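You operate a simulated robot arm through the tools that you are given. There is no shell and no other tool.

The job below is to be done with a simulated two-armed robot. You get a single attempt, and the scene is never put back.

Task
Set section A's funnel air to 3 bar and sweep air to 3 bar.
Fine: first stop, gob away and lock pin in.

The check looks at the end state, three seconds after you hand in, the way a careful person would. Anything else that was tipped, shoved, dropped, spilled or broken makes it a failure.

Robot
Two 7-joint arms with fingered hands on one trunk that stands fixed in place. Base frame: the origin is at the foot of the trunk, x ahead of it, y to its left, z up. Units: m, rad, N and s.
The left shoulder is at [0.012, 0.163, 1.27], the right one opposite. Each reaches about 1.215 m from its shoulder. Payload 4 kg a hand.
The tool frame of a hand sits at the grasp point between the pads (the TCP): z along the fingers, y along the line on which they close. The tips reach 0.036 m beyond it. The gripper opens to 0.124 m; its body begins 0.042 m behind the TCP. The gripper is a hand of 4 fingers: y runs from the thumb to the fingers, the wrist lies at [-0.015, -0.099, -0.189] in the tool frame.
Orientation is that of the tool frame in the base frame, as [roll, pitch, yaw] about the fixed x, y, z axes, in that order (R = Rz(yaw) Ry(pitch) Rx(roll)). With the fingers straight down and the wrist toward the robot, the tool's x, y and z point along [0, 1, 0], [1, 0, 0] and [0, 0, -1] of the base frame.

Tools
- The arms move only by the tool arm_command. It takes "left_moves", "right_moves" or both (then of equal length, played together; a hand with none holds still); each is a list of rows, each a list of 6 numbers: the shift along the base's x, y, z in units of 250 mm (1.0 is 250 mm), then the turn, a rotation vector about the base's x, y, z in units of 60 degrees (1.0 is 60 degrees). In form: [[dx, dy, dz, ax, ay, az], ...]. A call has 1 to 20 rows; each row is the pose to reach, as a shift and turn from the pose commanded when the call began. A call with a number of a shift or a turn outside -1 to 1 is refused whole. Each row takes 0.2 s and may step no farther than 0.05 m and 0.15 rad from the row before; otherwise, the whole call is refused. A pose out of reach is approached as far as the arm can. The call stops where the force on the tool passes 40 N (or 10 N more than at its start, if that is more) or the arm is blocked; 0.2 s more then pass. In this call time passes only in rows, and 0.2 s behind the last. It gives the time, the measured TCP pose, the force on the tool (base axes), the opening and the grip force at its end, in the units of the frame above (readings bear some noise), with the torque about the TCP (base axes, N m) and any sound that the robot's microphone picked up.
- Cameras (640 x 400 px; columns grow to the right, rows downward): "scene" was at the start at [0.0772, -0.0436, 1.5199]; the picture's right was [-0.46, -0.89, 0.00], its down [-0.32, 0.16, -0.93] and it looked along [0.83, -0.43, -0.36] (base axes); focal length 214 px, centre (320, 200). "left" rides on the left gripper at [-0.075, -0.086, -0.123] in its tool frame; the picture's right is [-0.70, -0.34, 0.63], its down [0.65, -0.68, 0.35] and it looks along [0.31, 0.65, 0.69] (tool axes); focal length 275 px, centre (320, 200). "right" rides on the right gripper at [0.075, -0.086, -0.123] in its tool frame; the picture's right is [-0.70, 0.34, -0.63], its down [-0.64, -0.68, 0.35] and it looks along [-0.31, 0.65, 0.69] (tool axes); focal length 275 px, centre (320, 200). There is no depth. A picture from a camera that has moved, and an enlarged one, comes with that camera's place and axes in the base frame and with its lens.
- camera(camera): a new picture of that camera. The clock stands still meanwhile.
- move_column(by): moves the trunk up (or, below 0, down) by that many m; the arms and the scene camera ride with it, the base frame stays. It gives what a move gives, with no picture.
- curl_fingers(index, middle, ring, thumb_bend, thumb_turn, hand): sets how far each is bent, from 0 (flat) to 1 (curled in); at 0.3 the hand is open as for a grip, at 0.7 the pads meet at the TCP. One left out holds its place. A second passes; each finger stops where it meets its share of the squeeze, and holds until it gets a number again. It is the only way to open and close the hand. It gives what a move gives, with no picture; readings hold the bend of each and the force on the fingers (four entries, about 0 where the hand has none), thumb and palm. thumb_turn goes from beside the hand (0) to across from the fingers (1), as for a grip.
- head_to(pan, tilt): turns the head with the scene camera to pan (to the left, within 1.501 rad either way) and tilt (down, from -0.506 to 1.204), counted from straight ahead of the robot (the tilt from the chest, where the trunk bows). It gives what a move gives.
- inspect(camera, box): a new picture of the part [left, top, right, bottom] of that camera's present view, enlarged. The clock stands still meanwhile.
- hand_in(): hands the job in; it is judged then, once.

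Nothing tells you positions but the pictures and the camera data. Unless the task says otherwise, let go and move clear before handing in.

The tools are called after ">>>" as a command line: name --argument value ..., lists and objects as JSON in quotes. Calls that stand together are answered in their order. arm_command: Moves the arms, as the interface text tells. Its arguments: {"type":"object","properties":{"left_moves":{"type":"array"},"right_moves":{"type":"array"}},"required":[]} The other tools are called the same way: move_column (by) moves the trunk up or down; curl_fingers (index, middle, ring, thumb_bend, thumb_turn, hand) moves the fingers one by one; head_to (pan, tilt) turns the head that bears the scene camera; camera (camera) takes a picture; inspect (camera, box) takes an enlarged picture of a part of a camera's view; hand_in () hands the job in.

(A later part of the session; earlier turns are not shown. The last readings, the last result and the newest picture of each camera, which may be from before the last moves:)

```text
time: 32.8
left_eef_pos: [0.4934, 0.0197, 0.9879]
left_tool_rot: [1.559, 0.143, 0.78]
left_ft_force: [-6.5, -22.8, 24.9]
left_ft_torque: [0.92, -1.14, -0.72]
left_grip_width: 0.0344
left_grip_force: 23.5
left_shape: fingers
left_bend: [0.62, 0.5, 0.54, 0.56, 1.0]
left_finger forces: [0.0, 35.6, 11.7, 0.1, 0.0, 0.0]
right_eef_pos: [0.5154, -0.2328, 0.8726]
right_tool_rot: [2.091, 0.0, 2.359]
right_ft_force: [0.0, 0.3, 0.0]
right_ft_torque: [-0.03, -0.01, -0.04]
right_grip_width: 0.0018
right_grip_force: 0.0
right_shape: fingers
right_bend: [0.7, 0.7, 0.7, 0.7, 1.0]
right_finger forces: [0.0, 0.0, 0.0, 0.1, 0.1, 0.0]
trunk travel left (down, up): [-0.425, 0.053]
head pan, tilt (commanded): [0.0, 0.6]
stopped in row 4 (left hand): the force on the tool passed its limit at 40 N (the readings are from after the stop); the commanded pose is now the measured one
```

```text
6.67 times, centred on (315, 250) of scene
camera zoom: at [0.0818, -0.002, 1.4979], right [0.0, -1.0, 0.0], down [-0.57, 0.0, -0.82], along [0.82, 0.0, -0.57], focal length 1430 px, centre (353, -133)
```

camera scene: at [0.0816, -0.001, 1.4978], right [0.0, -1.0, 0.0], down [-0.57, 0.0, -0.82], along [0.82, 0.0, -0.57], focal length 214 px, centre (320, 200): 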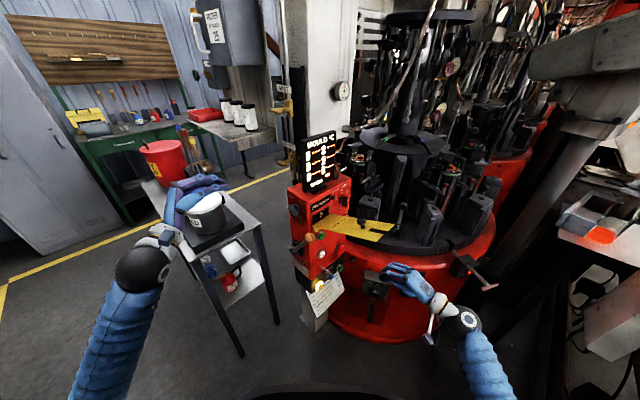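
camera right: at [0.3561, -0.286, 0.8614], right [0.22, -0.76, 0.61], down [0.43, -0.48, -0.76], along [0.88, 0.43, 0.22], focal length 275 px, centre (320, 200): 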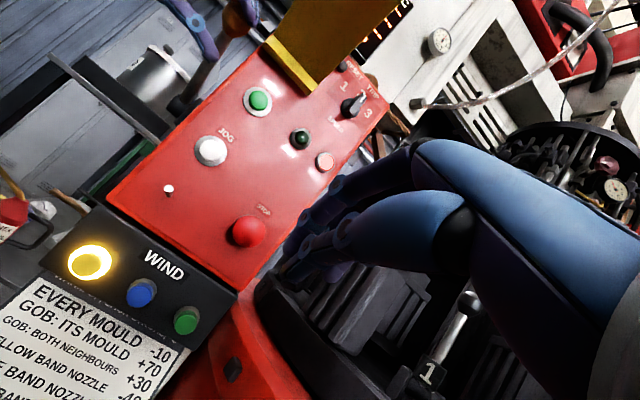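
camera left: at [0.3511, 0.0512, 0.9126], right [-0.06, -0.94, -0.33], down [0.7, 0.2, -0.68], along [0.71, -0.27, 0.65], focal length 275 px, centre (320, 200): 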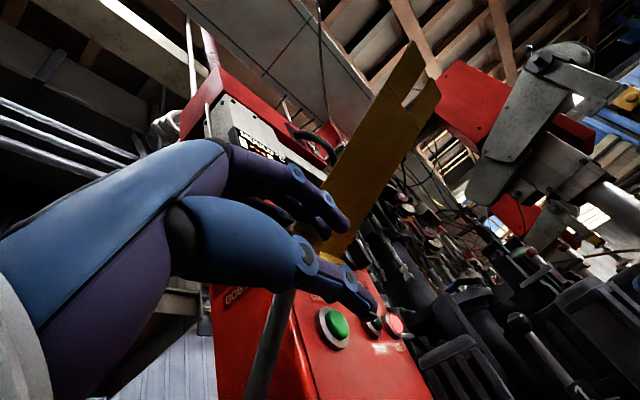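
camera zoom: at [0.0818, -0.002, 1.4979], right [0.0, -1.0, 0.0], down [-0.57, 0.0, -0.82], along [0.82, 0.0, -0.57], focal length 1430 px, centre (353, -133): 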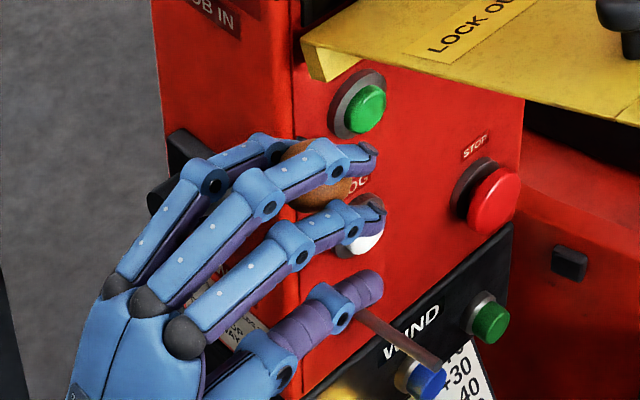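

The middle finger is resting on the front of the ball and blocking it. I'll straighten the index finger, lift, move the hand back behind the ball, and then pull outward and down.

>>> arm_command --left_moves '[[0, 0, 0.07, 0, 0, 0], [0, 0, 0.15, 0, 0, 0], [0.035, 0.035, 0.17, -0.06, 0.06, 0], [0.07, 0.07, 0.17, -0.12, 0.12, 0]]'

>>> curl_fingers --hand "left" --index 0.2 --middle 0.58 --ring 0.58 --thumb_bend 0.45

>>> inspect --camera "right" --box '[150, 0, 310, 120]'

>>> inspect --camera "scene" --box '[270, 200, 360, 270]'

>>> camera --camera "left"

```text
time: 33.8
left_eef_pos: [0.5092, 0.0346, 1.0289]
left_tool_rot: [1.562, 0.321, 0.777]
left_ft_force: [-1.3, -23.8, 7.2]
left_ft_torque: [0.51, -0.32, -0.65]
left_grip_width: 0.0324
left_grip_force: 12.1
left_shape: fingers
left_bend: [0.63, 0.58, 0.59, 0.56, 1.0]
left_finger forces: [10.2, 13.5, 0.8, 0.0, 0.0, 0.1]
right_eef_pos: [0.5138, -0.2336, 0.8739]
right_tool_rot: [2.09, 0.0, 2.355]
right_ft_force: [0.9, 0.2, 0.2]
right_ft_torque: [0.03, 0.01, -0.01]
right_grip_width: 0.0021
right_grip_force: 0.1
right_shape: fingers
right_bend: [0.7, 0.7, 0.7, 0.7, 1.0]
right_finger forces: [0.0, 0.1, 0.1, 0.0, 0.1, 0.0]
trunk travel left (down, up): [-0.425, 0.053]
head pan, tilt (commanded): [0.0, 0.6]
```

```text
time: 34.8
left_eef_pos: [0.5122, 0.0394, 1.0271]
left_tool_rot: [1.565, 0.324, 0.784]
left_ft_force: [2.9, -0.8, 4.3]
left_ft_torque: [-0.04, -0.09, -0.03]
left_grip_width: 0.1192
left_grip_force: 3.0
left_shape: fingers
left_bend: [0.2, 0.54, 0.57, 0.45, 0.99]
left_finger forces: [0.0, 5.0, 0.1, 0.1, 0.1, 0.0]
right_eef_pos: [0.5149, -0.2319, 0.8732]
right_tool_rot: [2.094, -0.001, 2.358]
right_ft_force: [-0.2, -0.1, 0.3]
right_ft_torque: [0.04, 0.0, -0.01]
right_grip_width: 0.0018
right_grip_force: 0.1
right_shape: fingers
right_bend: [0.7, 0.7, 0.7, 0.7, 1.0]
right_finger forces: [0.1, 0.0, 0.1, 0.0, 0.0, 0.0]
trunk travel left (down, up): [-0.425, 0.053]
head pan, tilt (commanded): [0.0, 0.6]
```

```text
3.33 times, centred on (230, 60) of right
camera zoom: at [0.3569, -0.2846, 0.8613], right [0.22, -0.76, 0.61], down [0.43, -0.48, -0.76], along [0.88, 0.43, 0.22], focal length 918 px, centre (620, 667)
```

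zoom: 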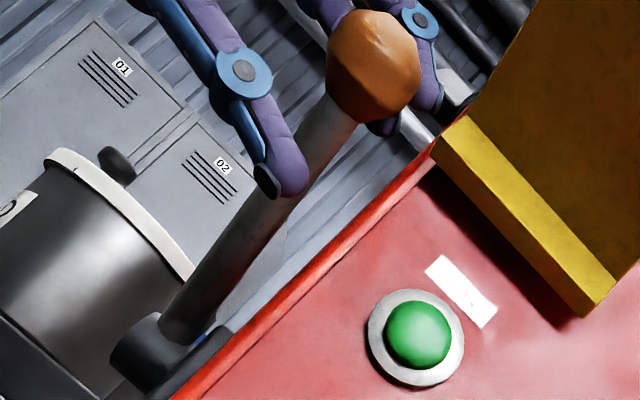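

```text
5.71 times, centred on (315, 235) of scene
camera zoom: at [0.083, -0.0002, 1.4979], right [0.0, -1.0, 0.0], down [-0.57, 0.0, -0.82], along [0.82, 0.0, -0.57], focal length 1226 px, centre (349, 0)
```

zoom: 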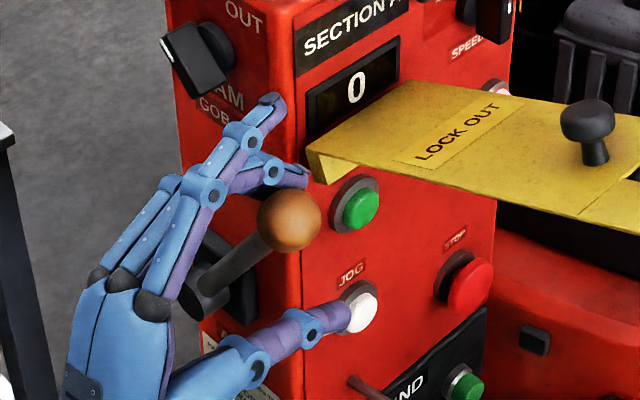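

```text
taken
camera left: at [0.3558, 0.056, 0.9693], right [-0.09, -0.99, -0.1], down [0.53, 0.03, -0.85], along [0.84, -0.13, 0.52], focal length 275 px, centre (320, 200)
```

left: 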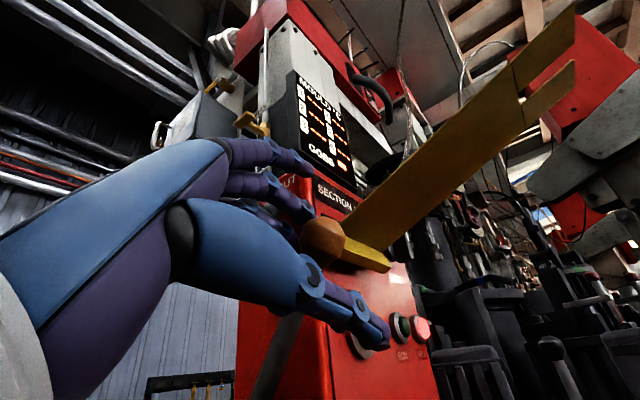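

The fingers are now behind the ball with the index lifted away; the lever is back at its start. I'll pull outward and down along the arc from behind.

>>> arm_command --left_moves '[[-0.029, -0.029, -0.025, 0, 0, 0], [-0.0535, -0.0535, -0.055, 0, 0, 0], [-0.0758, -0.0758, -0.09, 0.03, -0.03, 0], [-0.0959, -0.0959, -0.13, 0.06, -0.06, 0], [-0.1137, -0.1137, -0.17, 0.09, -0.09, 0], [-0.129, -0.129, -0.215, 0.12, -0.12, 0]]'

>>> inspect --camera "right" --box '[150, 0, 310, 120]'

>>> inspect --camera "scene" --box '[270, 200, 360, 270]'

```text
time: 36.2
left_eef_pos: [0.4787, 0.0064, 0.9724]
left_tool_rot: [1.566, 0.146, 0.783]
left_ft_force: [1.1, -2.4, 2.8]
left_ft_torque: [0.05, -0.05, -0.05]
left_grip_width: 0.1192
left_grip_force: 1.9
left_shape: fingers
left_bend: [0.2, 0.54, 0.57, 0.45, 0.99]
left_finger forces: [0.0, 4.2, 0.0, 0.0, 0.0, 0.1]
right_eef_pos: [0.5152, -0.2321, 0.8738]
right_tool_rot: [2.093, -0.001, 2.357]
right_ft_force: [-0.1, 0.0, 0.2]
right_ft_torque: [0.02, -0.02, 0.03]
right_grip_width: 0.0018
right_grip_force: 0.1
right_shape: fingers
right_bend: [0.7, 0.7, 0.7, 0.7, 1.0]
right_finger forces: [0.0, 0.0, 0.0, 0.0, 0.0, 0.1]
trunk travel left (down, up): [-0.425, 0.053]
head pan, tilt (commanded): [0.0, 0.6]
```

```text
3.33 times, centred on (230, 60) of right
camera zoom: at [0.3567, -0.2848, 0.8613], right [0.22, -0.76, 0.61], down [0.43, -0.48, -0.76], along [0.88, 0.43, 0.22], focal length 918 px, centre (620, 667)
```

zoom: 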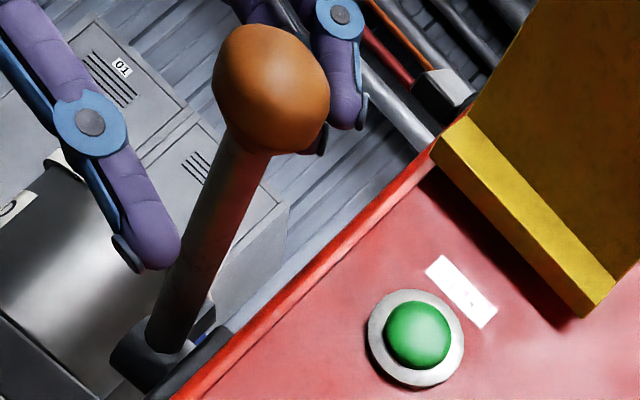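

```text
5.71 times, centred on (315, 235) of scene
camera zoom: at [0.0827, -0.0004, 1.4979], right [0.0, -1.0, 0.0], down [-0.57, 0.0, -0.82], along [0.82, 0.0, -0.57], focal length 1226 px, centre (349, 0)
```

zoom: 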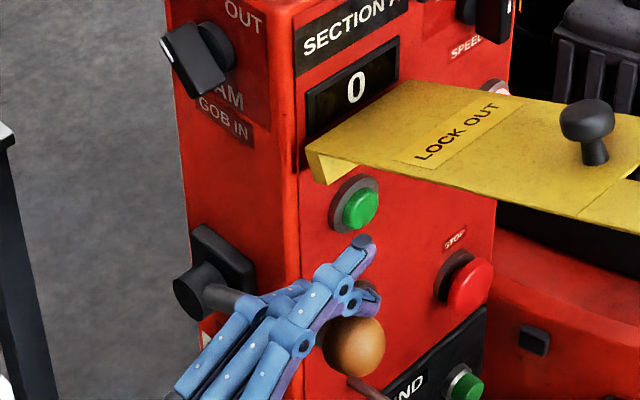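

The lever now swings freely with only about 4 N; the ball is near (0.500, -0.003, 0.990). Continuing along the lower part of the arc.

>>> arm_command --left_moves '[[-0.0305, -0.0305, -0.085, 0, 0, 0], [-0.0546, -0.0546, -0.18, 0, 0, 0], [-0.067, -0.067, -0.275, 0, 0, 0], [-0.068, -0.068, -0.375, 0, 0, 0]]'

>>> inspect --camera "right" --box '[110, 0, 310, 150]'

>>> inspect --camera "scene" --box '[270, 210, 370, 290]'

```text
time: 37.2
left_eef_pos: [0.4673, -0.0031, 0.8786]
left_tool_rot: [1.565, 0.152, 0.776]
left_ft_force: [-0.3, 0.4, 0.3]
left_ft_torque: [0.01, 0.01, 0.01]
left_grip_width: 0.1194
left_grip_force: 0.1
left_shape: fingers
left_bend: [0.2, 0.57, 0.57, 0.45, 0.99]
left_finger forces: [0.0, 0.0, 0.0, 0.0, 0.0, 0.0]
left hand out of reach, approached as far as the arm can: row 3, 4
right_eef_pos: [0.5159, -0.2329, 0.8732]
right_tool_rot: [2.094, 0.0, 2.355]
right_ft_force: [0.1, -0.4, 0.0]
right_ft_torque: [0.01, -0.04, -0.01]
right_grip_width: 0.0022
right_grip_force: 0.0
right_shape: fingers
right_bend: [0.7, 0.7, 0.7, 0.7, 1.0]
right_finger forces: [0.0, 0.1, 0.1, 0.0, 0.1, 0.0]
trunk travel left (down, up): [-0.425, 0.053]
head pan, tilt (commanded): [0.0, 0.6]
```

```text
2.67 times, centred on (210, 75) of right
camera zoom: at [0.3569, -0.2845, 0.8613], right [0.22, -0.76, 0.61], down [0.43, -0.48, -0.76], along [0.88, 0.43, 0.22], focal length 734 px, centre (613, 533)
```

zoom: 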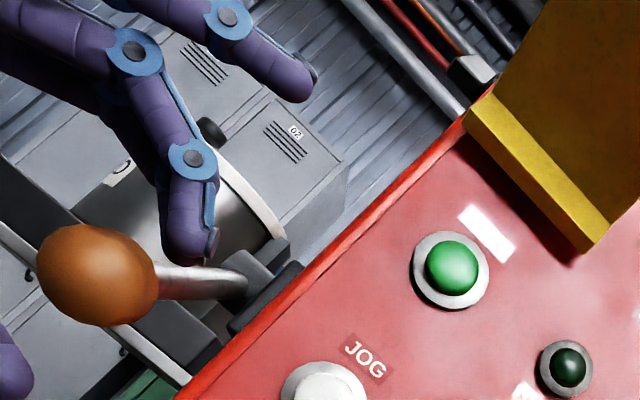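

```text
5.00 times, centred on (320, 250) of scene
camera zoom: at [0.083, 0.0, 1.4979], right [0.0, -1.0, 0.0], down [-0.57, 0.0, -0.82], along [0.82, 0.0, -0.57], focal length 1072 px, centre (320, -50)
```

zoom: 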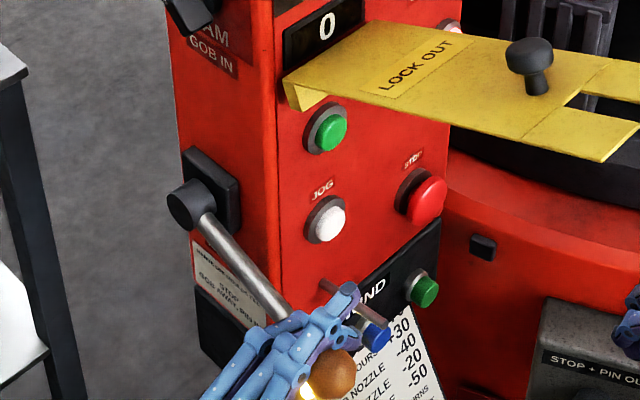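

The lever is past horizontal (ball near (0.494, -0.008, 0.874)) with no load. I'll push it the rest of the way down to its lower stop.

>>> arm_command --left_moves '[[0.0204, 0.0204, -0.124, 0, 0, 0], [0.037, 0.037, -0.168, 0, 0, 0], [0.053, 0.053, -0.208, 0, 0, 0], [0.075, 0.075, -0.245, 0, 0, 0], [0.095, 0.095, -0.28, 0, 0, 0], [0.12, 0.12, -0.314, 0, 0, 0]]'

>>> inspect --camera "right" --box '[70, 0, 270, 150]'

>>> inspect --camera "scene" --box '[270, 210, 370, 290]'

```text
time: 37.9
left_eef_pos: [0.4729, 0.0006, 0.8453]
left_tool_rot: [1.548, 0.144, 0.777]
left_ft_force: [-9.6, -16.5, 30.3]
left_ft_torque: [0.58, -1.49, -0.55]
left_grip_width: 0.1195
left_grip_force: 16.2
left_shape: fingers
left_bend: [0.2, 0.49, 0.47, 0.45, 0.99]
left_finger forces: [0.0, 11.6, 19.8, 0.1, 0.1, 0.0]
right_eef_pos: [0.514, -0.2319, 0.8743]
right_tool_rot: [2.091, 0.001, 2.357]
right_ft_force: [0.0, 1.0, -0.3]
right_ft_torque: [0.02, -0.02, 0.01]
right_grip_width: 0.0017
right_grip_force: 0.0
right_shape: fingers
right_bend: [0.7, 0.7, 0.7, 0.7, 1.0]
right_finger forces: [0.0, 0.1, 0.0, 0.0, 0.0, 0.0]
trunk travel left (down, up): [-0.425, 0.053]
head pan, tilt (commanded): [0.0, 0.6]
stopped in row 3 (left hand): the force on the tool passed its limit at 42 N (the readings are from after the stop); the commanded pose is now the measured one
```

```text
2.67 times, centred on (170, 75) of right
camera zoom: at [0.3558, -0.2855, 0.8619], right [0.22, -0.76, 0.61], down [0.43, -0.48, -0.76], along [0.88, 0.43, 0.22], focal length 734 px, centre (720, 533)
```

zoom: 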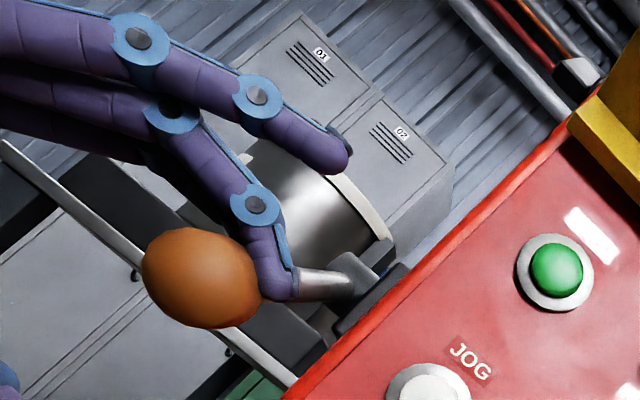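

```text
5.00 times, centred on (320, 250) of scene
camera zoom: at [0.0812, -0.0012, 1.4982], right [0.0, -1.0, 0.0], down [-0.57, 0.0, -0.82], along [0.82, 0.0, -0.57], focal length 1072 px, centre (320, -50)
```

zoom: 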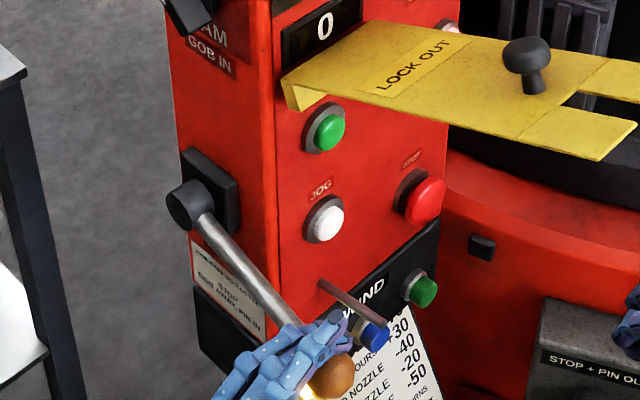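

The lever is firmly against a stop (30 N gave no further motion), with the handle down by AWAY. I'll open the fingers and withdraw straight out to the left.

>>> curl_fingers --hand "left" --index 0.25 --middle 0.25 --ring 0.25 --thumb_bend 0.3

>>> arm_command --left_moves '[[-0.08, 0.08, 0, 0, 0, 0], [-0.16, 0.17, 0.0, 0, 0, 0], [-0.24, 0.26, 0.0, 0, 0, 0], [-0.3, 0.36, 0.0, 0, 0, 0], [-0.3, 0.46, 0.05, 0, 0, 0]]'

>>> camera --camera "scene"

>>> inspect --camera "scene" --box '[270, 190, 390, 290]'

>>> camera --camera "right"

```text
time: 38.9
left_eef_pos: [0.475, 0.0039, 0.8405]
left_tool_rot: [1.558, 0.144, 0.78]
left_ft_force: [0.2, -0.6, -0.2]
left_ft_torque: [0.03, 0.03, 0.01]
left_grip_width: 0.1326
left_grip_force: 0.1
left_shape: fingers
left_bend: [0.25, 0.25, 0.25, 0.3, 0.98]
left_finger forces: [0.0, 0.1, 0.0, 0.1, 0.0, 0.1]
right_eef_pos: [0.5157, -0.2319, 0.8741]
right_tool_rot: [2.092, 0.0, 2.358]
right_ft_force: [-0.1, 0.2, -1.2]
right_ft_torque: [0.0, 0.03, 0.03]
right_grip_width: 0.0017
right_grip_force: 0.1
right_shape: fingers
right_bend: [0.7, 0.7, 0.7, 0.7, 1.0]
right_finger forces: [0.0, 0.1, 0.1, 0.1, 0.0, 0.1]
trunk travel left (down, up): [-0.425, 0.053]
head pan, tilt (commanded): [0.0, 0.6]
```

```text
time: 40.1
left_eef_pos: [0.4001, 0.119, 0.8528]
left_tool_rot: [1.557, 0.143, 0.781]
left_ft_force: [-0.2, 1.1, 0.2]
left_ft_torque: [0.02, -0.01, 0.0]
left_grip_width: 0.1325
left_grip_force: 0.0
left_shape: fingers
left_bend: [0.25, 0.25, 0.25, 0.3, 0.98]
left_finger forces: [0.1, 0.1, 0.1, 0.0, 0.0, 0.0]
right_eef_pos: [0.5156, -0.2325, 0.8746]
right_tool_rot: [2.094, 0.0, 2.36]
right_ft_force: [-0.6, 0.2, 0.6]
right_ft_torque: [0.03, 0.01, 0.01]
right_grip_width: 0.002
right_grip_force: 0.0
right_shape: fingers
right_bend: [0.7, 0.7, 0.7, 0.7, 1.0]
right_finger forces: [0.0, 0.1, 0.1, 0.0, 0.0, 0.0]
trunk travel left (down, up): [-0.425, 0.053]
head pan, tilt (commanded): [0.0, 0.6]
```

```text
taken
camera scene: at [0.0828, 0.0003, 1.4979], right [0.0, -1.0, 0.0], down [-0.57, 0.0, -0.82], along [0.82, 0.0, -0.57], focal length 214 px, centre (320, 200)
```

scene: 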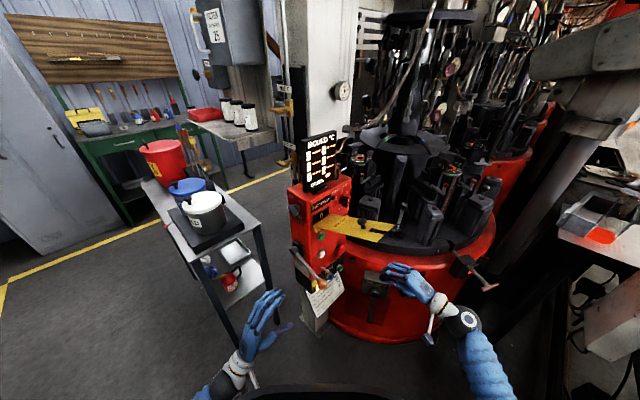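

```text
4.00 times, centred on (330, 240) of scene
camera zoom: at [0.0828, 0.0003, 1.4979], right [0.0, -1.0, 0.0], down [-0.57, 0.0, -0.82], along [0.82, 0.0, -0.57], focal length 858 px, centre (280, 40)
```

zoom: 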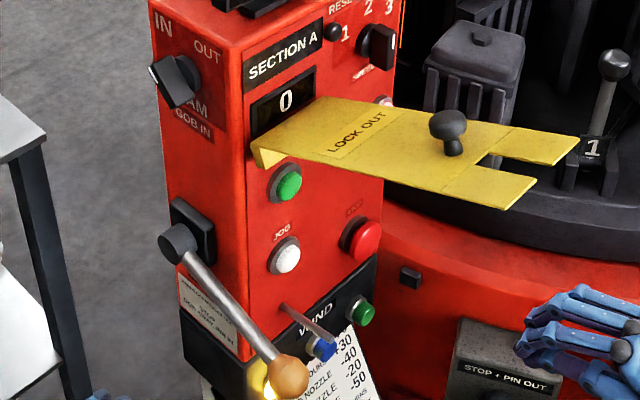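

```text
taken
camera right: at [0.3567, -0.2844, 0.8615], right [0.22, -0.76, 0.61], down [0.43, -0.48, -0.76], along [0.88, 0.43, 0.22], focal length 275 px, centre (320, 200)
```

right: 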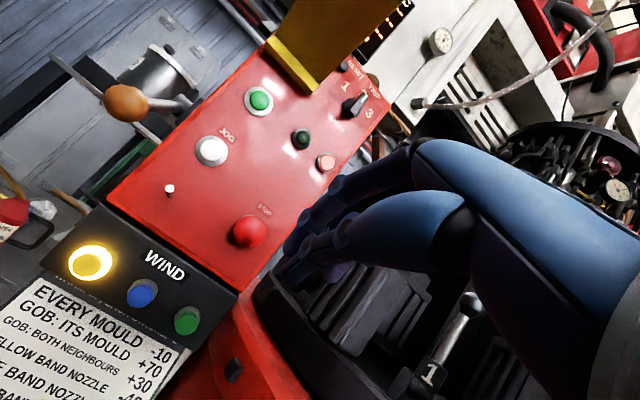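

The gob lever rests at AWAY. Next the lock pin: I'll look at it closely from the head camera.

>>> head_to --pan -0.75 --tilt 0.6

>>> camera --camera "scene"

>>> inspect --camera "scene" --box '[240, 180, 400, 300]'

```text
time: 41.2
left_eef_pos: [0.4, 0.1186, 0.8525]
left_tool_rot: [1.557, 0.146, 0.782]
left_ft_force: [-0.3, -0.6, 0.8]
left_ft_torque: [0.01, -0.02, -0.01]
left_grip_width: 0.1326
left_grip_force: 0.0
left_shape: fingers
left_bend: [0.25, 0.25, 0.25, 0.3, 0.98]
left_finger forces: [0.0, 0.0, 0.1, 0.0, 0.0, 0.0]
right_eef_pos: [0.5152, -0.2333, 0.8737]
right_tool_rot: [2.092, 0.0, 2.357]
right_ft_force: [0.9, -0.8, 0.2]
right_ft_torque: [0.0, -0.03, 0.0]
right_grip_width: 0.0019
right_grip_force: 0.0
right_shape: fingers
right_bend: [0.7, 0.7, 0.7, 0.7, 1.0]
right_finger forces: [0.0, 0.0, 0.0, 0.0, 0.1, 0.1]
trunk travel left (down, up): [-0.425, 0.053]
head pan, tilt (commanded): [-0.75, 0.6]
```

```text
taken
camera scene: at [0.0591, -0.0603, 1.4981], right [-0.68, -0.73, 0.01], down [-0.42, 0.38, -0.82], along [0.6, -0.56, -0.57], focal length 214 px, centre (320, 200)
```

scene: 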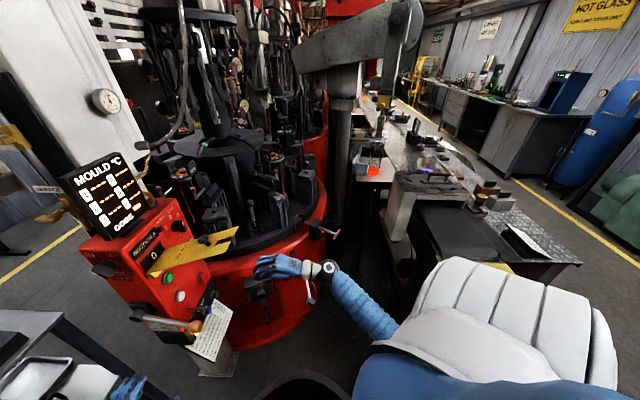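

```text
3.33 times, centred on (320, 240) of scene
camera zoom: at [0.0591, -0.0603, 1.4981], right [-0.68, -0.73, 0.01], down [-0.42, 0.38, -0.82], along [0.6, -0.56, -0.57], focal length 715 px, centre (320, 67)
```

zoom: 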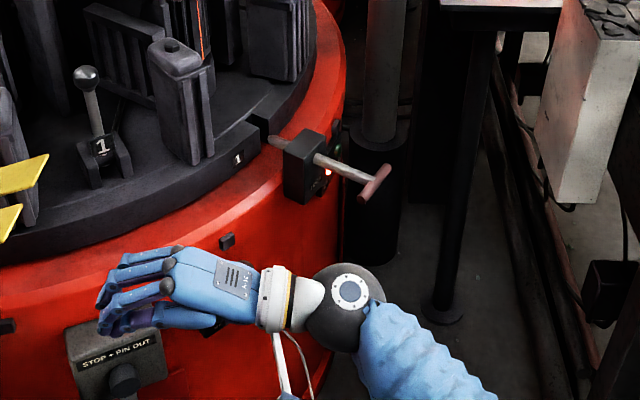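

The pin's T-bar is horizontal at about (0.551, -0.627, 0.776), its rod pointing toward the table notch along (0.96, 0.28, 0), red lamp lit. I'll take the right hand back, turn it to that direction, and stage behind the handle.

>>> arm_command --right_moves '[[-0.077, -0.085, -0.016, 0.043, -0.0724, -0.0775], [-0.154, -0.17, -0.033, 0.086, -0.1447, -0.155], [-0.231, -0.255, -0.049, 0.129, -0.2171, -0.2325], [-0.308, -0.34, -0.065, 0.172, -0.2895, -0.31], [-0.385, -0.425, -0.082, 0.215, -0.3618, -0.3875], [-0.462, -0.51, -0.098, 0.2581, -0.4342, -0.465]]'

>>> arm_command --right_moves '[[-0.007, -0.16, -0.04, 0, 0, 0], [-0.013, -0.32, -0.08, 0, 0, 0], [-0.02, -0.48, -0.12, 0, 0, 0], [-0.027, -0.64, -0.16, 0, 0, 0], [-0.033, -0.8, -0.2, 0, 0, 0], [-0.04, -0.96, -0.24, 0, 0, 0]]'

>>> camera --camera "right"

>>> camera --camera "scene"

```text
time: 42.4
left_eef_pos: [0.4004, 0.1181, 0.8532]
left_tool_rot: [1.557, 0.146, 0.782]
left_ft_force: [0.5, -0.3, -0.3]
left_ft_torque: [0.01, 0.01, -0.01]
left_grip_width: 0.1329
left_grip_force: 0.1
left_shape: fingers
left_bend: [0.25, 0.25, 0.25, 0.3, 0.98]
left_finger forces: [0.0, 0.0, 0.0, 0.0, 0.1, 0.0]
right_eef_pos: [0.4226, -0.3764, 0.8648]
right_tool_rot: [1.775, 0.179, 2.047]
right_ft_force: [0.8, 0.7, -0.1]
right_ft_torque: [0.01, 0.02, 0.0]
right_grip_width: 0.0019
right_grip_force: 0.0
right_shape: fingers
right_bend: [0.7, 0.7, 0.7, 0.7, 1.0]
right_finger forces: [0.0, 0.0, 0.1, 0.0, 0.0, 0.1]
trunk travel left (down, up): [-0.425, 0.053]
head pan, tilt (commanded): [-0.75, 0.6]
stopped in row 5 (right hand): the arm was blocked; the commanded pose is now the measured one
```

```text
time: 43.8
left_eef_pos: [0.4, 0.118, 0.8539]
left_tool_rot: [1.558, 0.145, 0.78]
left_ft_force: [0.3, 0.8, -0.9]
left_ft_torque: [0.04, 0.01, 0.04]
left_grip_width: 0.1327
left_grip_force: 0.0
left_shape: fingers
left_bend: [0.25, 0.25, 0.25, 0.3, 0.98]
left_finger forces: [0.1, 0.0, 0.1, 0.0, 0.0, 0.0]
right_eef_pos: [0.4129, -0.6161, 0.8032]
right_tool_rot: [1.777, 0.179, 2.046]
right_ft_force: [0.0, -0.3, 0.2]
right_ft_torque: [-0.01, -0.04, 0.0]
right_grip_width: 0.0019
right_grip_force: 0.0
right_shape: fingers
right_bend: [0.7, 0.7, 0.7, 0.7, 1.0]
right_finger forces: [0.0, 0.0, 0.0, 0.0, 0.0, 0.0]
trunk travel left (down, up): [-0.425, 0.053]
head pan, tilt (commanded): [-0.75, 0.6]
```

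```text
taken
camera right: at [0.2623, -0.625, 0.7327], right [-0.21, -0.79, 0.57], down [0.53, -0.59, -0.61], along [0.82, 0.17, 0.54], focal length 275 px, centre (320, 200)
```

right: 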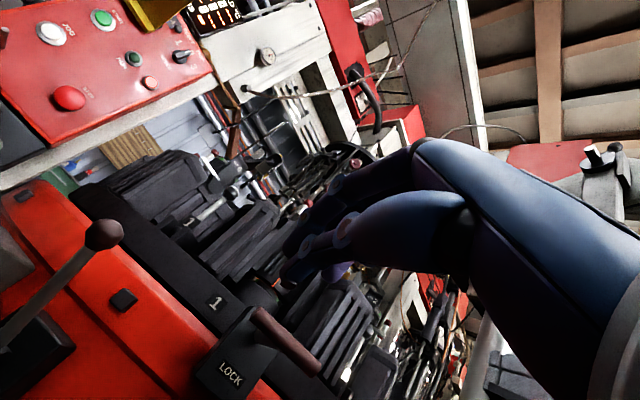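

```text
taken
camera scene: at [0.0594, -0.0612, 1.4981], right [-0.68, -0.73, 0.01], down [-0.42, 0.39, -0.82], along [0.6, -0.56, -0.57], focal length 214 px, centre (320, 200)
```

scene: 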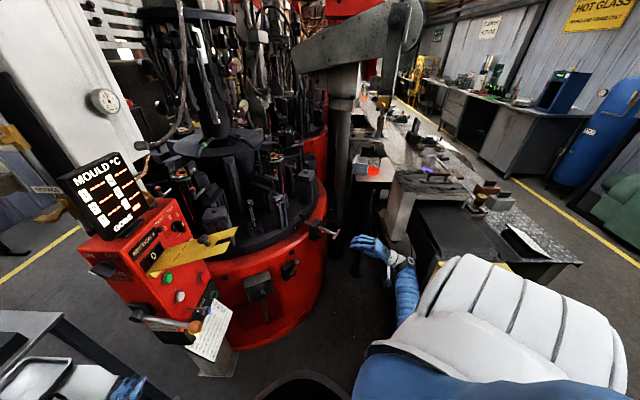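

I have the T-bar confirmed at (0.551, -0.630, 0.775) from the hand camera too. Finishing the rotation and lining the fingertips up behind the T-bar centre.

>>> arm_command --right_moves '[[0.01, -0.07, -0.038, 0.031, -0.052, -0.0557], [0.02, -0.14, -0.075, 0.062, -0.104, -0.1114], [0.031, -0.21, -0.113, 0.0927, -0.156, -0.1671]]'

>>> camera --camera "right"

>>> inspect --camera "scene" --box '[280, 190, 420, 290]'

```text
time: 44.6
left_eef_pos: [0.4001, 0.1187, 0.8528]
left_tool_rot: [1.558, 0.143, 0.783]
left_ft_force: [0.3, 1.1, 0.0]
left_ft_torque: [0.0, -0.02, -0.01]
left_grip_width: 0.1329
left_grip_force: 0.0
left_shape: fingers
left_bend: [0.25, 0.25, 0.25, 0.3, 0.98]
left_finger forces: [0.0, 0.0, 0.0, 0.1, 0.0, 0.0]
right_eef_pos: [0.4204, -0.6693, 0.7745]
right_tool_rot: [1.586, 0.147, 1.841]
right_ft_force: [-0.4, 0.3, 0.3]
right_ft_torque: [0.0, 0.01, -0.02]
right_grip_width: 0.0019
right_grip_force: 0.1
right_shape: fingers
right_bend: [0.7, 0.7, 0.7, 0.7, 1.0]
right_finger forces: [0.0, 0.0, 0.0, 0.1, 0.1, 0.0]
trunk travel left (down, up): [-0.425, 0.053]
head pan, tilt (commanded): [-0.75, 0.6]
```

```text
taken
camera right: at [0.2852, -0.6425, 0.6822], right [-0.44, -0.78, 0.45], down [0.52, -0.62, -0.58], along [0.73, -0.02, 0.68], focal length 275 px, centre (320, 200)
```

right: 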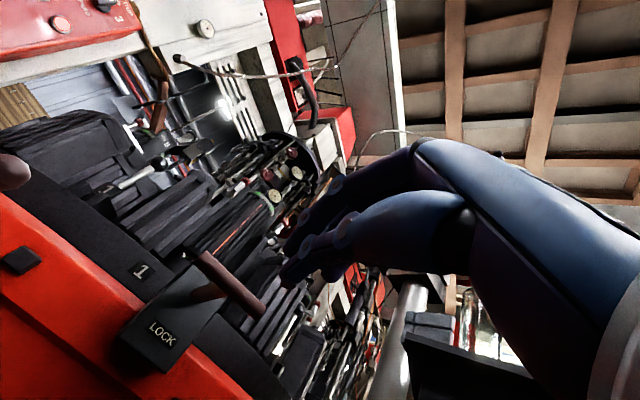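

```text
4.00 times, centred on (350, 240) of scene
camera zoom: at [0.0598, -0.0608, 1.498], right [-0.68, -0.73, 0.01], down [-0.42, 0.39, -0.82], along [0.6, -0.56, -0.57], focal length 858 px, centre (200, 40)
```

zoom: 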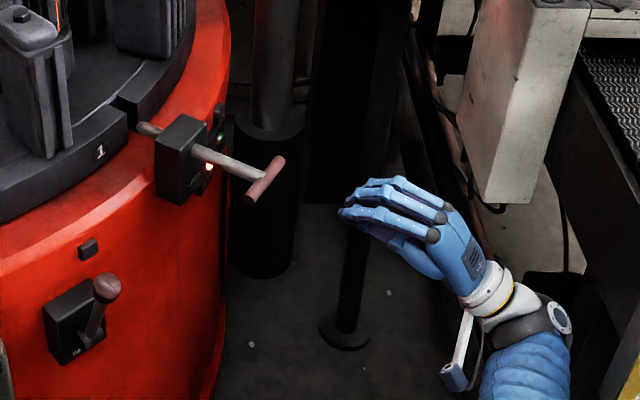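

Fingertips are in line with the rod, about 9 cm from the T-bar. Pushing forward along the pin axis.

>>> arm_command --right_moves '[[0.115, 0.034, 0, 0, 0, 0], [0.23, 0.068, 0, 0, 0, 0], [0.307, 0.091, 0, 0, 0, 0], [0.364, 0.108, 0, 0, 0, 0], [0.422, 0.125, 0, 0, 0, 0], [0.48, 0.142, 0, 0, 0, 0], [0.537, 0.158, 0, 0, 0, 0]]'

>>> camera --camera "right"

>>> inspect --camera "scene" --box '[280, 190, 400, 280]'

```text
time: 46.2
left_eef_pos: [0.3993, 0.1191, 0.8531]
left_tool_rot: [1.557, 0.145, 0.779]
left_ft_force: [0.4, -0.7, 0.4]
left_ft_torque: [-0.02, 0.01, -0.02]
left_grip_width: 0.1328
left_grip_force: 0.1
left_shape: fingers
left_bend: [0.25, 0.25, 0.25, 0.3, 0.98]
left_finger forces: [0.1, 0.0, 0.0, 0.1, 0.0, 0.1]
right_eef_pos: [0.5457, -0.6345, 0.7741]
right_tool_rot: [1.588, 0.148, 1.836]
right_ft_force: [-26.1, -3.6, 0.4]
right_ft_torque: [0.01, 0.08, 0.12]
right_grip_width: 0.0026
right_grip_force: 12.5
right_shape: fingers
right_bend: [0.69, 0.7, 0.7, 0.7, 1.0]
right_finger forces: [3.8, 1.1, 0.0, 0.0, 20.5, 0.1]
trunk travel left (down, up): [-0.425, 0.053]
head pan, tilt (commanded): [-0.75, 0.6]
stopped in row 7 (right hand): the force on the tool passed its limit at 51 N (the readings are from after the stop); the commanded pose is now the measured one
```

```text
taken
camera right: at [0.4101, -0.6077, 0.6814], right [-0.44, -0.78, 0.45], down [0.52, -0.63, -0.58], along [0.74, -0.03, 0.68], focal length 275 px, centre (320, 200)
```

right: 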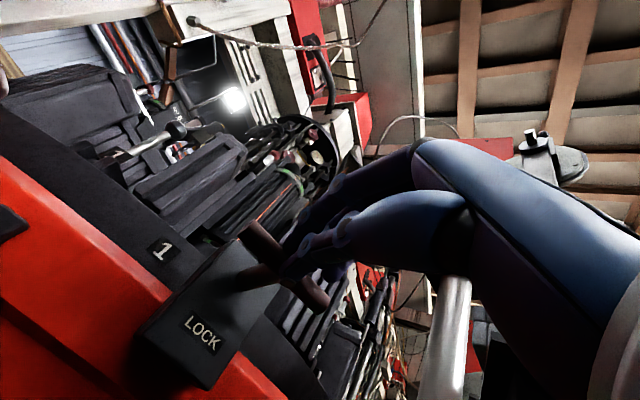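

```text
4.44 times, centred on (340, 235) of scene
camera zoom: at [0.0576, -0.0606, 1.4982], right [-0.68, -0.73, 0.0], down [-0.42, 0.39, -0.82], along [0.6, -0.56, -0.57], focal length 953 px, centre (231, 44)
```

zoom: 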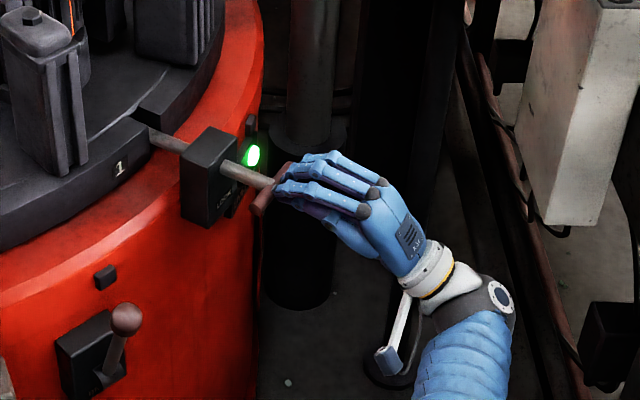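

Green lamp: the lock pin is in, hard against its stop. I'll back the hand off along the same line and check the lamp stays green.

>>> arm_command --right_moves '[[-0.08, -0.024, 0, 0, 0, 0], [-0.19, -0.057, 0, 0, 0, 0], [-0.31, -0.092, 0, 0, 0, 0], [-0.43, -0.128, 0, 0, 0, 0], [-0.55, -0.164, 0, 0, 0, 0]]'

>>> inspect --camera "scene" --box '[280, 190, 400, 280]'

>>> camera --camera "right"

```text
time: 47.4
left_eef_pos: [0.3993, 0.1191, 0.8532]
left_tool_rot: [1.557, 0.144, 0.78]
left_ft_force: [0.4, 0.6, -0.6]
left_ft_torque: [-0.03, 0.02, 0.0]
left_grip_width: 0.1327
left_grip_force: 0.1
left_shape: fingers
left_bend: [0.25, 0.25, 0.25, 0.3, 0.98]
left_finger forces: [0.1, 0.1, 0.1, 0.0, 0.1, 0.1]
right_eef_pos: [0.4098, -0.6743, 0.7722]
right_tool_rot: [1.588, 0.148, 1.839]
right_ft_force: [0.9, 0.2, 0.4]
right_ft_torque: [0.0, 0.0, 0.0]
right_grip_width: 0.002
right_grip_force: 0.1
right_shape: fingers
right_bend: [0.7, 0.7, 0.7, 0.7, 1.0]
right_finger forces: [0.1, 0.1, 0.0, 0.1, 0.1, 0.1]
trunk travel left (down, up): [-0.425, 0.053]
head pan, tilt (commanded): [-0.75, 0.6]
```

```text
4.44 times, centred on (340, 235) of scene
camera zoom: at [0.0587, -0.0605, 1.4981], right [-0.68, -0.73, 0.01], down [-0.42, 0.39, -0.82], along [0.6, -0.56, -0.57], focal length 953 px, centre (231, 44)
```

zoom: 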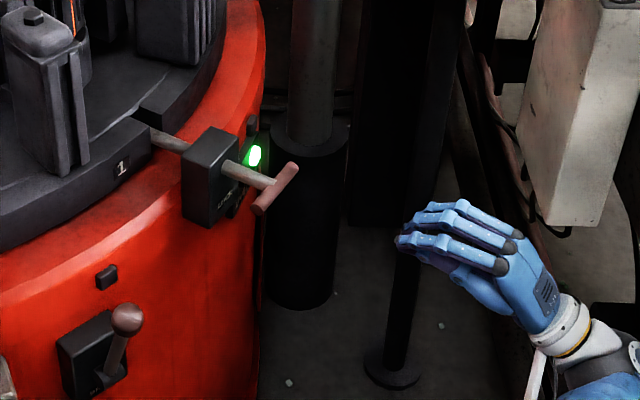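

```text
taken
camera right: at [0.2752, -0.6474, 0.6801], right [-0.44, -0.78, 0.45], down [0.52, -0.62, -0.59], along [0.74, -0.02, 0.68], focal length 275 px, centre (320, 200)
```

right: 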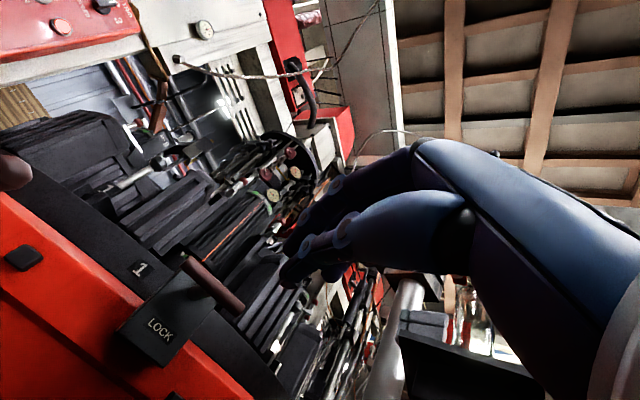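

Stop, gob away and pin-in are all done. Now for the regulators: I'll raise the right hand clear of everything and roll it palm-left, ready to grip the FUNNEL A knob at about (0.99, -0.47, 1.44).

>>> arm_command --right_moves '[[0.027, 0.036, 0.165, 0.107, 0.0295, 0], [0.053, 0.072, 0.33, 0.214, 0.059, 0], [0.08, 0.108, 0.495, 0.3215, 0.0885, 0], [0.107, 0.144, 0.66, 0.429, 0.118, 0], [0.133, 0.18, 0.825, 0.536, 0.1475, 0], [0.16, 0.216, 0.99, 0.643, 0.177, 0]]'

>>> arm_command --right_moves '[[0.074, 0.029, 0.137, 0.092, 0.025, 0], [0.149, 0.057, 0.274, 0.184, 0.05, 0], [0.223, 0.086, 0.411, 0.276, 0.076, 0], [0.297, 0.114, 0.549, 0.367, 0.101, 0], [0.371, 0.143, 0.686, 0.459, 0.126, 0], [0.446, 0.171, 0.823, 0.551, 0.152, 0], [0.52, 0.2, 0.96, 0.643, 0.177, 0]]'

>>> camera --camera "right"

>>> head_to --pan -0.5 --tilt 0.15

>>> camera --camera "scene"

```text
time: 48.8
left_eef_pos: [0.3998, 0.1197, 0.8533]
left_tool_rot: [1.557, 0.144, 0.781]
left_ft_force: [-0.5, -0.3, -0.1]
left_ft_torque: [0.02, -0.02, -0.03]
left_grip_width: 0.1327
left_grip_force: 0.1
left_shape: fingers
left_bend: [0.25, 0.25, 0.25, 0.3, 0.98]
left_finger forces: [0.0, 0.0, 0.0, 0.0, 0.1, 0.1]
right_eef_pos: [0.4519, -0.6224, 1.0309]
right_tool_rot: [1.586, -0.536, 1.837]
right_ft_force: [-0.3, 0.4, 0.2]
right_ft_torque: [0.04, -0.02, 0.0]
right_grip_width: 0.0018
right_grip_force: 0.0
right_shape: fingers
right_bend: [0.7, 0.7, 0.7, 0.7, 1.0]
right_finger forces: [0.0, 0.1, 0.0, 0.0, 0.1, 0.1]
trunk travel left (down, up): [-0.425, 0.053]
head pan, tilt (commanded): [-0.75, 0.6]
```

```text
time: 50.4
left_eef_pos: [0.4004, 0.1186, 0.8531]
left_tool_rot: [1.557, 0.147, 0.78]
left_ft_force: [-0.1, 0.2, -0.2]
left_ft_torque: [-0.01, -0.03, -0.01]
left_grip_width: 0.1327
left_grip_force: 0.1
left_shape: fingers
left_bend: [0.25, 0.25, 0.25, 0.3, 0.98]
left_finger forces: [0.0, 0.0, 0.0, 0.0, 0.0, 0.0]
right_eef_pos: [0.581, -0.5691, 1.2608]
right_tool_rot: [1.598, -1.252, 1.829]
right_ft_force: [0.2, 0.6, -0.6]
right_ft_torque: [0.0, -0.01, -0.01]
right_grip_width: 0.0019
right_grip_force: 0.0
right_shape: fingers
right_bend: [0.7, 0.7, 0.7, 0.7, 1.0]
right_finger forces: [0.0, 0.0, 0.0, 0.0, 0.0, 0.0]
trunk travel left (down, up): [-0.425, 0.053]
head pan, tilt (commanded): [-0.75, 0.6]
```

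```text
taken
camera right: at [0.435, -0.5031, 1.3079], right [-0.46, -0.7, -0.55], down [0.2, 0.52, -0.83], along [0.86, -0.49, -0.1], focal length 275 px, centre (320, 200)
```

right: 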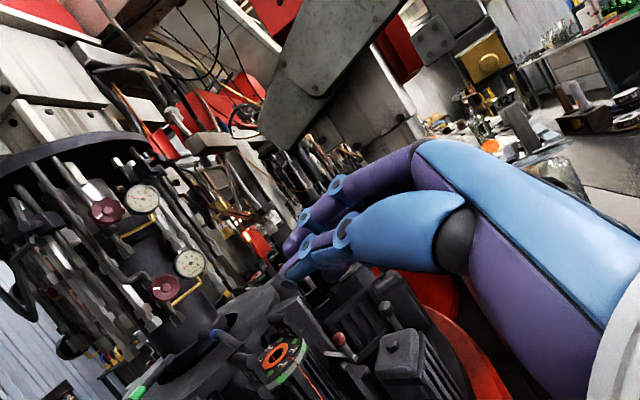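

```text
time: 51.3
left_eef_pos: [0.4006, 0.1192, 0.8522]
left_tool_rot: [1.558, 0.144, 0.78]
left_ft_force: [1.1, 0.3, 0.7]
left_ft_torque: [-0.02, 0.01, 0.04]
left_grip_width: 0.1326
left_grip_force: 0.0
left_shape: fingers
left_bend: [0.25, 0.25, 0.25, 0.3, 0.98]
left_finger forces: [0.1, 0.0, 0.0, 0.0, 0.1, 0.1]
right_eef_pos: [0.5814, -0.5683, 1.2625]
right_tool_rot: [1.595, -1.249, 1.833]
right_ft_force: [0.2, -0.4, -0.9]
right_ft_torque: [0.03, -0.01, -0.01]
right_grip_width: 0.002
right_grip_force: 0.0
right_shape: fingers
right_bend: [0.7, 0.7, 0.7, 0.7, 1.0]
right_finger forces: [0.1, 0.0, 0.1, 0.0, 0.0, 0.1]
trunk travel left (down, up): [-0.425, 0.053]
head pan, tilt (commanded): [-0.499, 0.15]
```

```text
taken
camera scene: at [0.0764, -0.0444, 1.5394], right [-0.48, -0.88, 0.0], down [-0.14, 0.07, -0.99], along [0.87, -0.47, -0.16], focal length 214 px, centre (320, 200)
```

scene: 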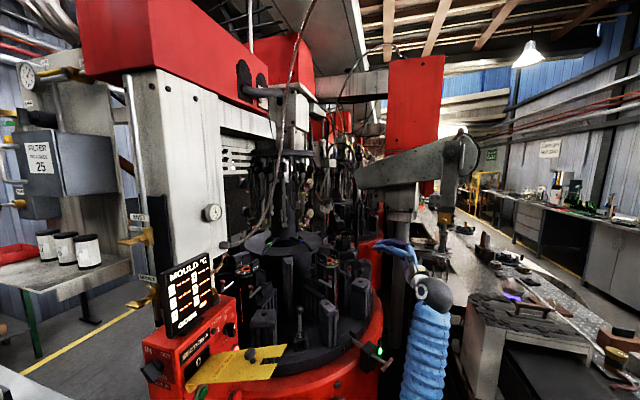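

A great view of both regulators from the right hand camera. Zooming to measure the knobs and gauges.

>>> inspect --camera "right" --box '[60, 160, 240, 320]'

>>> inspect --camera "right" --box '[70, 170, 170, 240]'

>>> inspect --camera "right" --box '[130, 235, 230, 310]'

>>> inspect --camera "scene" --box '[270, 150, 350, 230]'

```text
2.50 times, centred on (150, 240) of right
camera zoom: at [0.4346, -0.5031, 1.3072], right [-0.46, -0.7, -0.55], down [0.2, 0.52, -0.83], along [0.86, -0.49, -0.1], focal length 688 px, centre (745, 100)
```

zoom: 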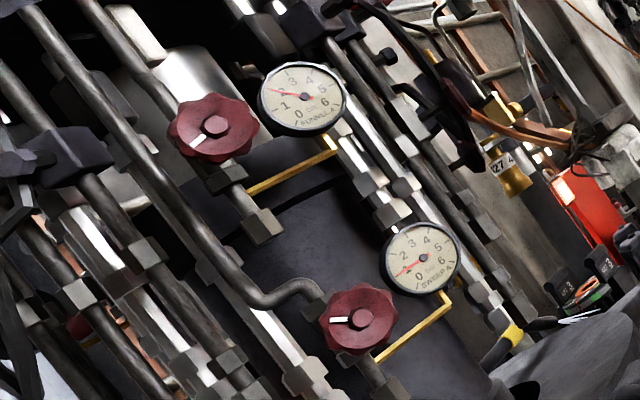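

```text
5.71 times, centred on (120, 205) of right
camera zoom: at [0.4346, -0.5031, 1.3072], right [-0.46, -0.7, -0.55], down [0.2, 0.52, -0.83], along [0.86, -0.49, -0.1], focal length 1573 px, centre (1463, 171)
```

zoom: 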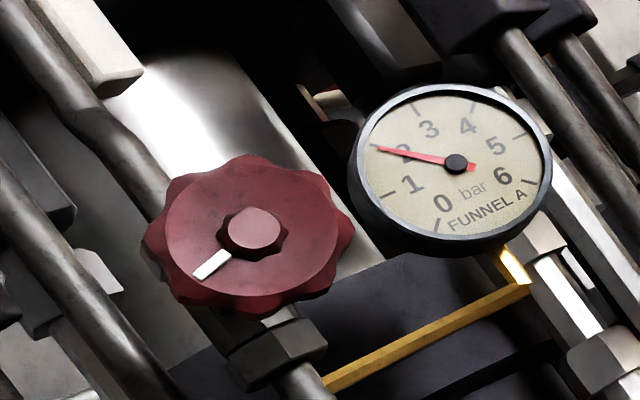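

```text
5.33 times, centred on (180, 272) of right
camera zoom: at [0.4346, -0.5031, 1.3072], right [-0.46, -0.7, -0.55], down [0.2, 0.52, -0.83], along [0.86, -0.49, -0.1], focal length 1468 px, centre (1067, -187)
```

zoom: 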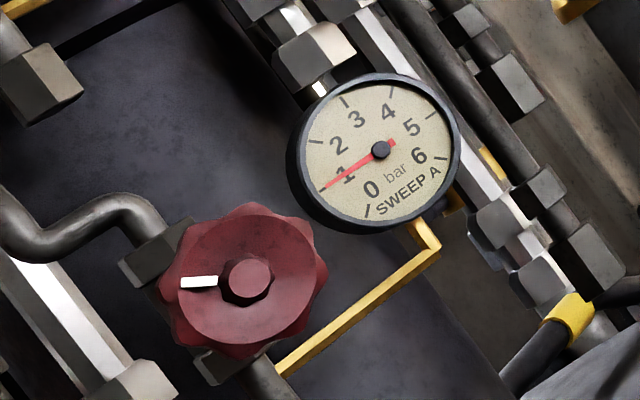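

```text
5.00 times, centred on (310, 190) of scene
camera zoom: at [0.0764, -0.0444, 1.5394], right [-0.48, -0.88, 0.0], down [-0.14, 0.07, -0.99], along [0.87, -0.47, -0.16], focal length 1072 px, centre (370, 250)
```

zoom: 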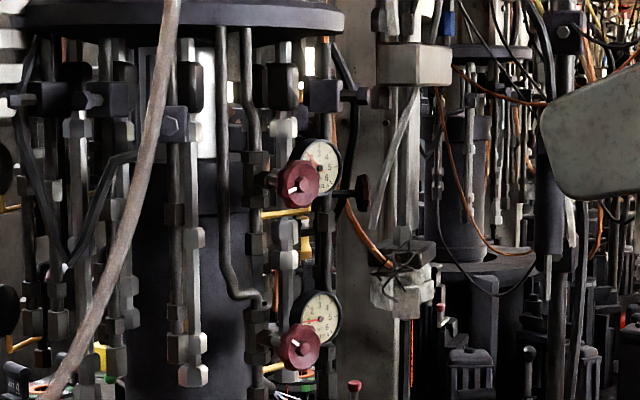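

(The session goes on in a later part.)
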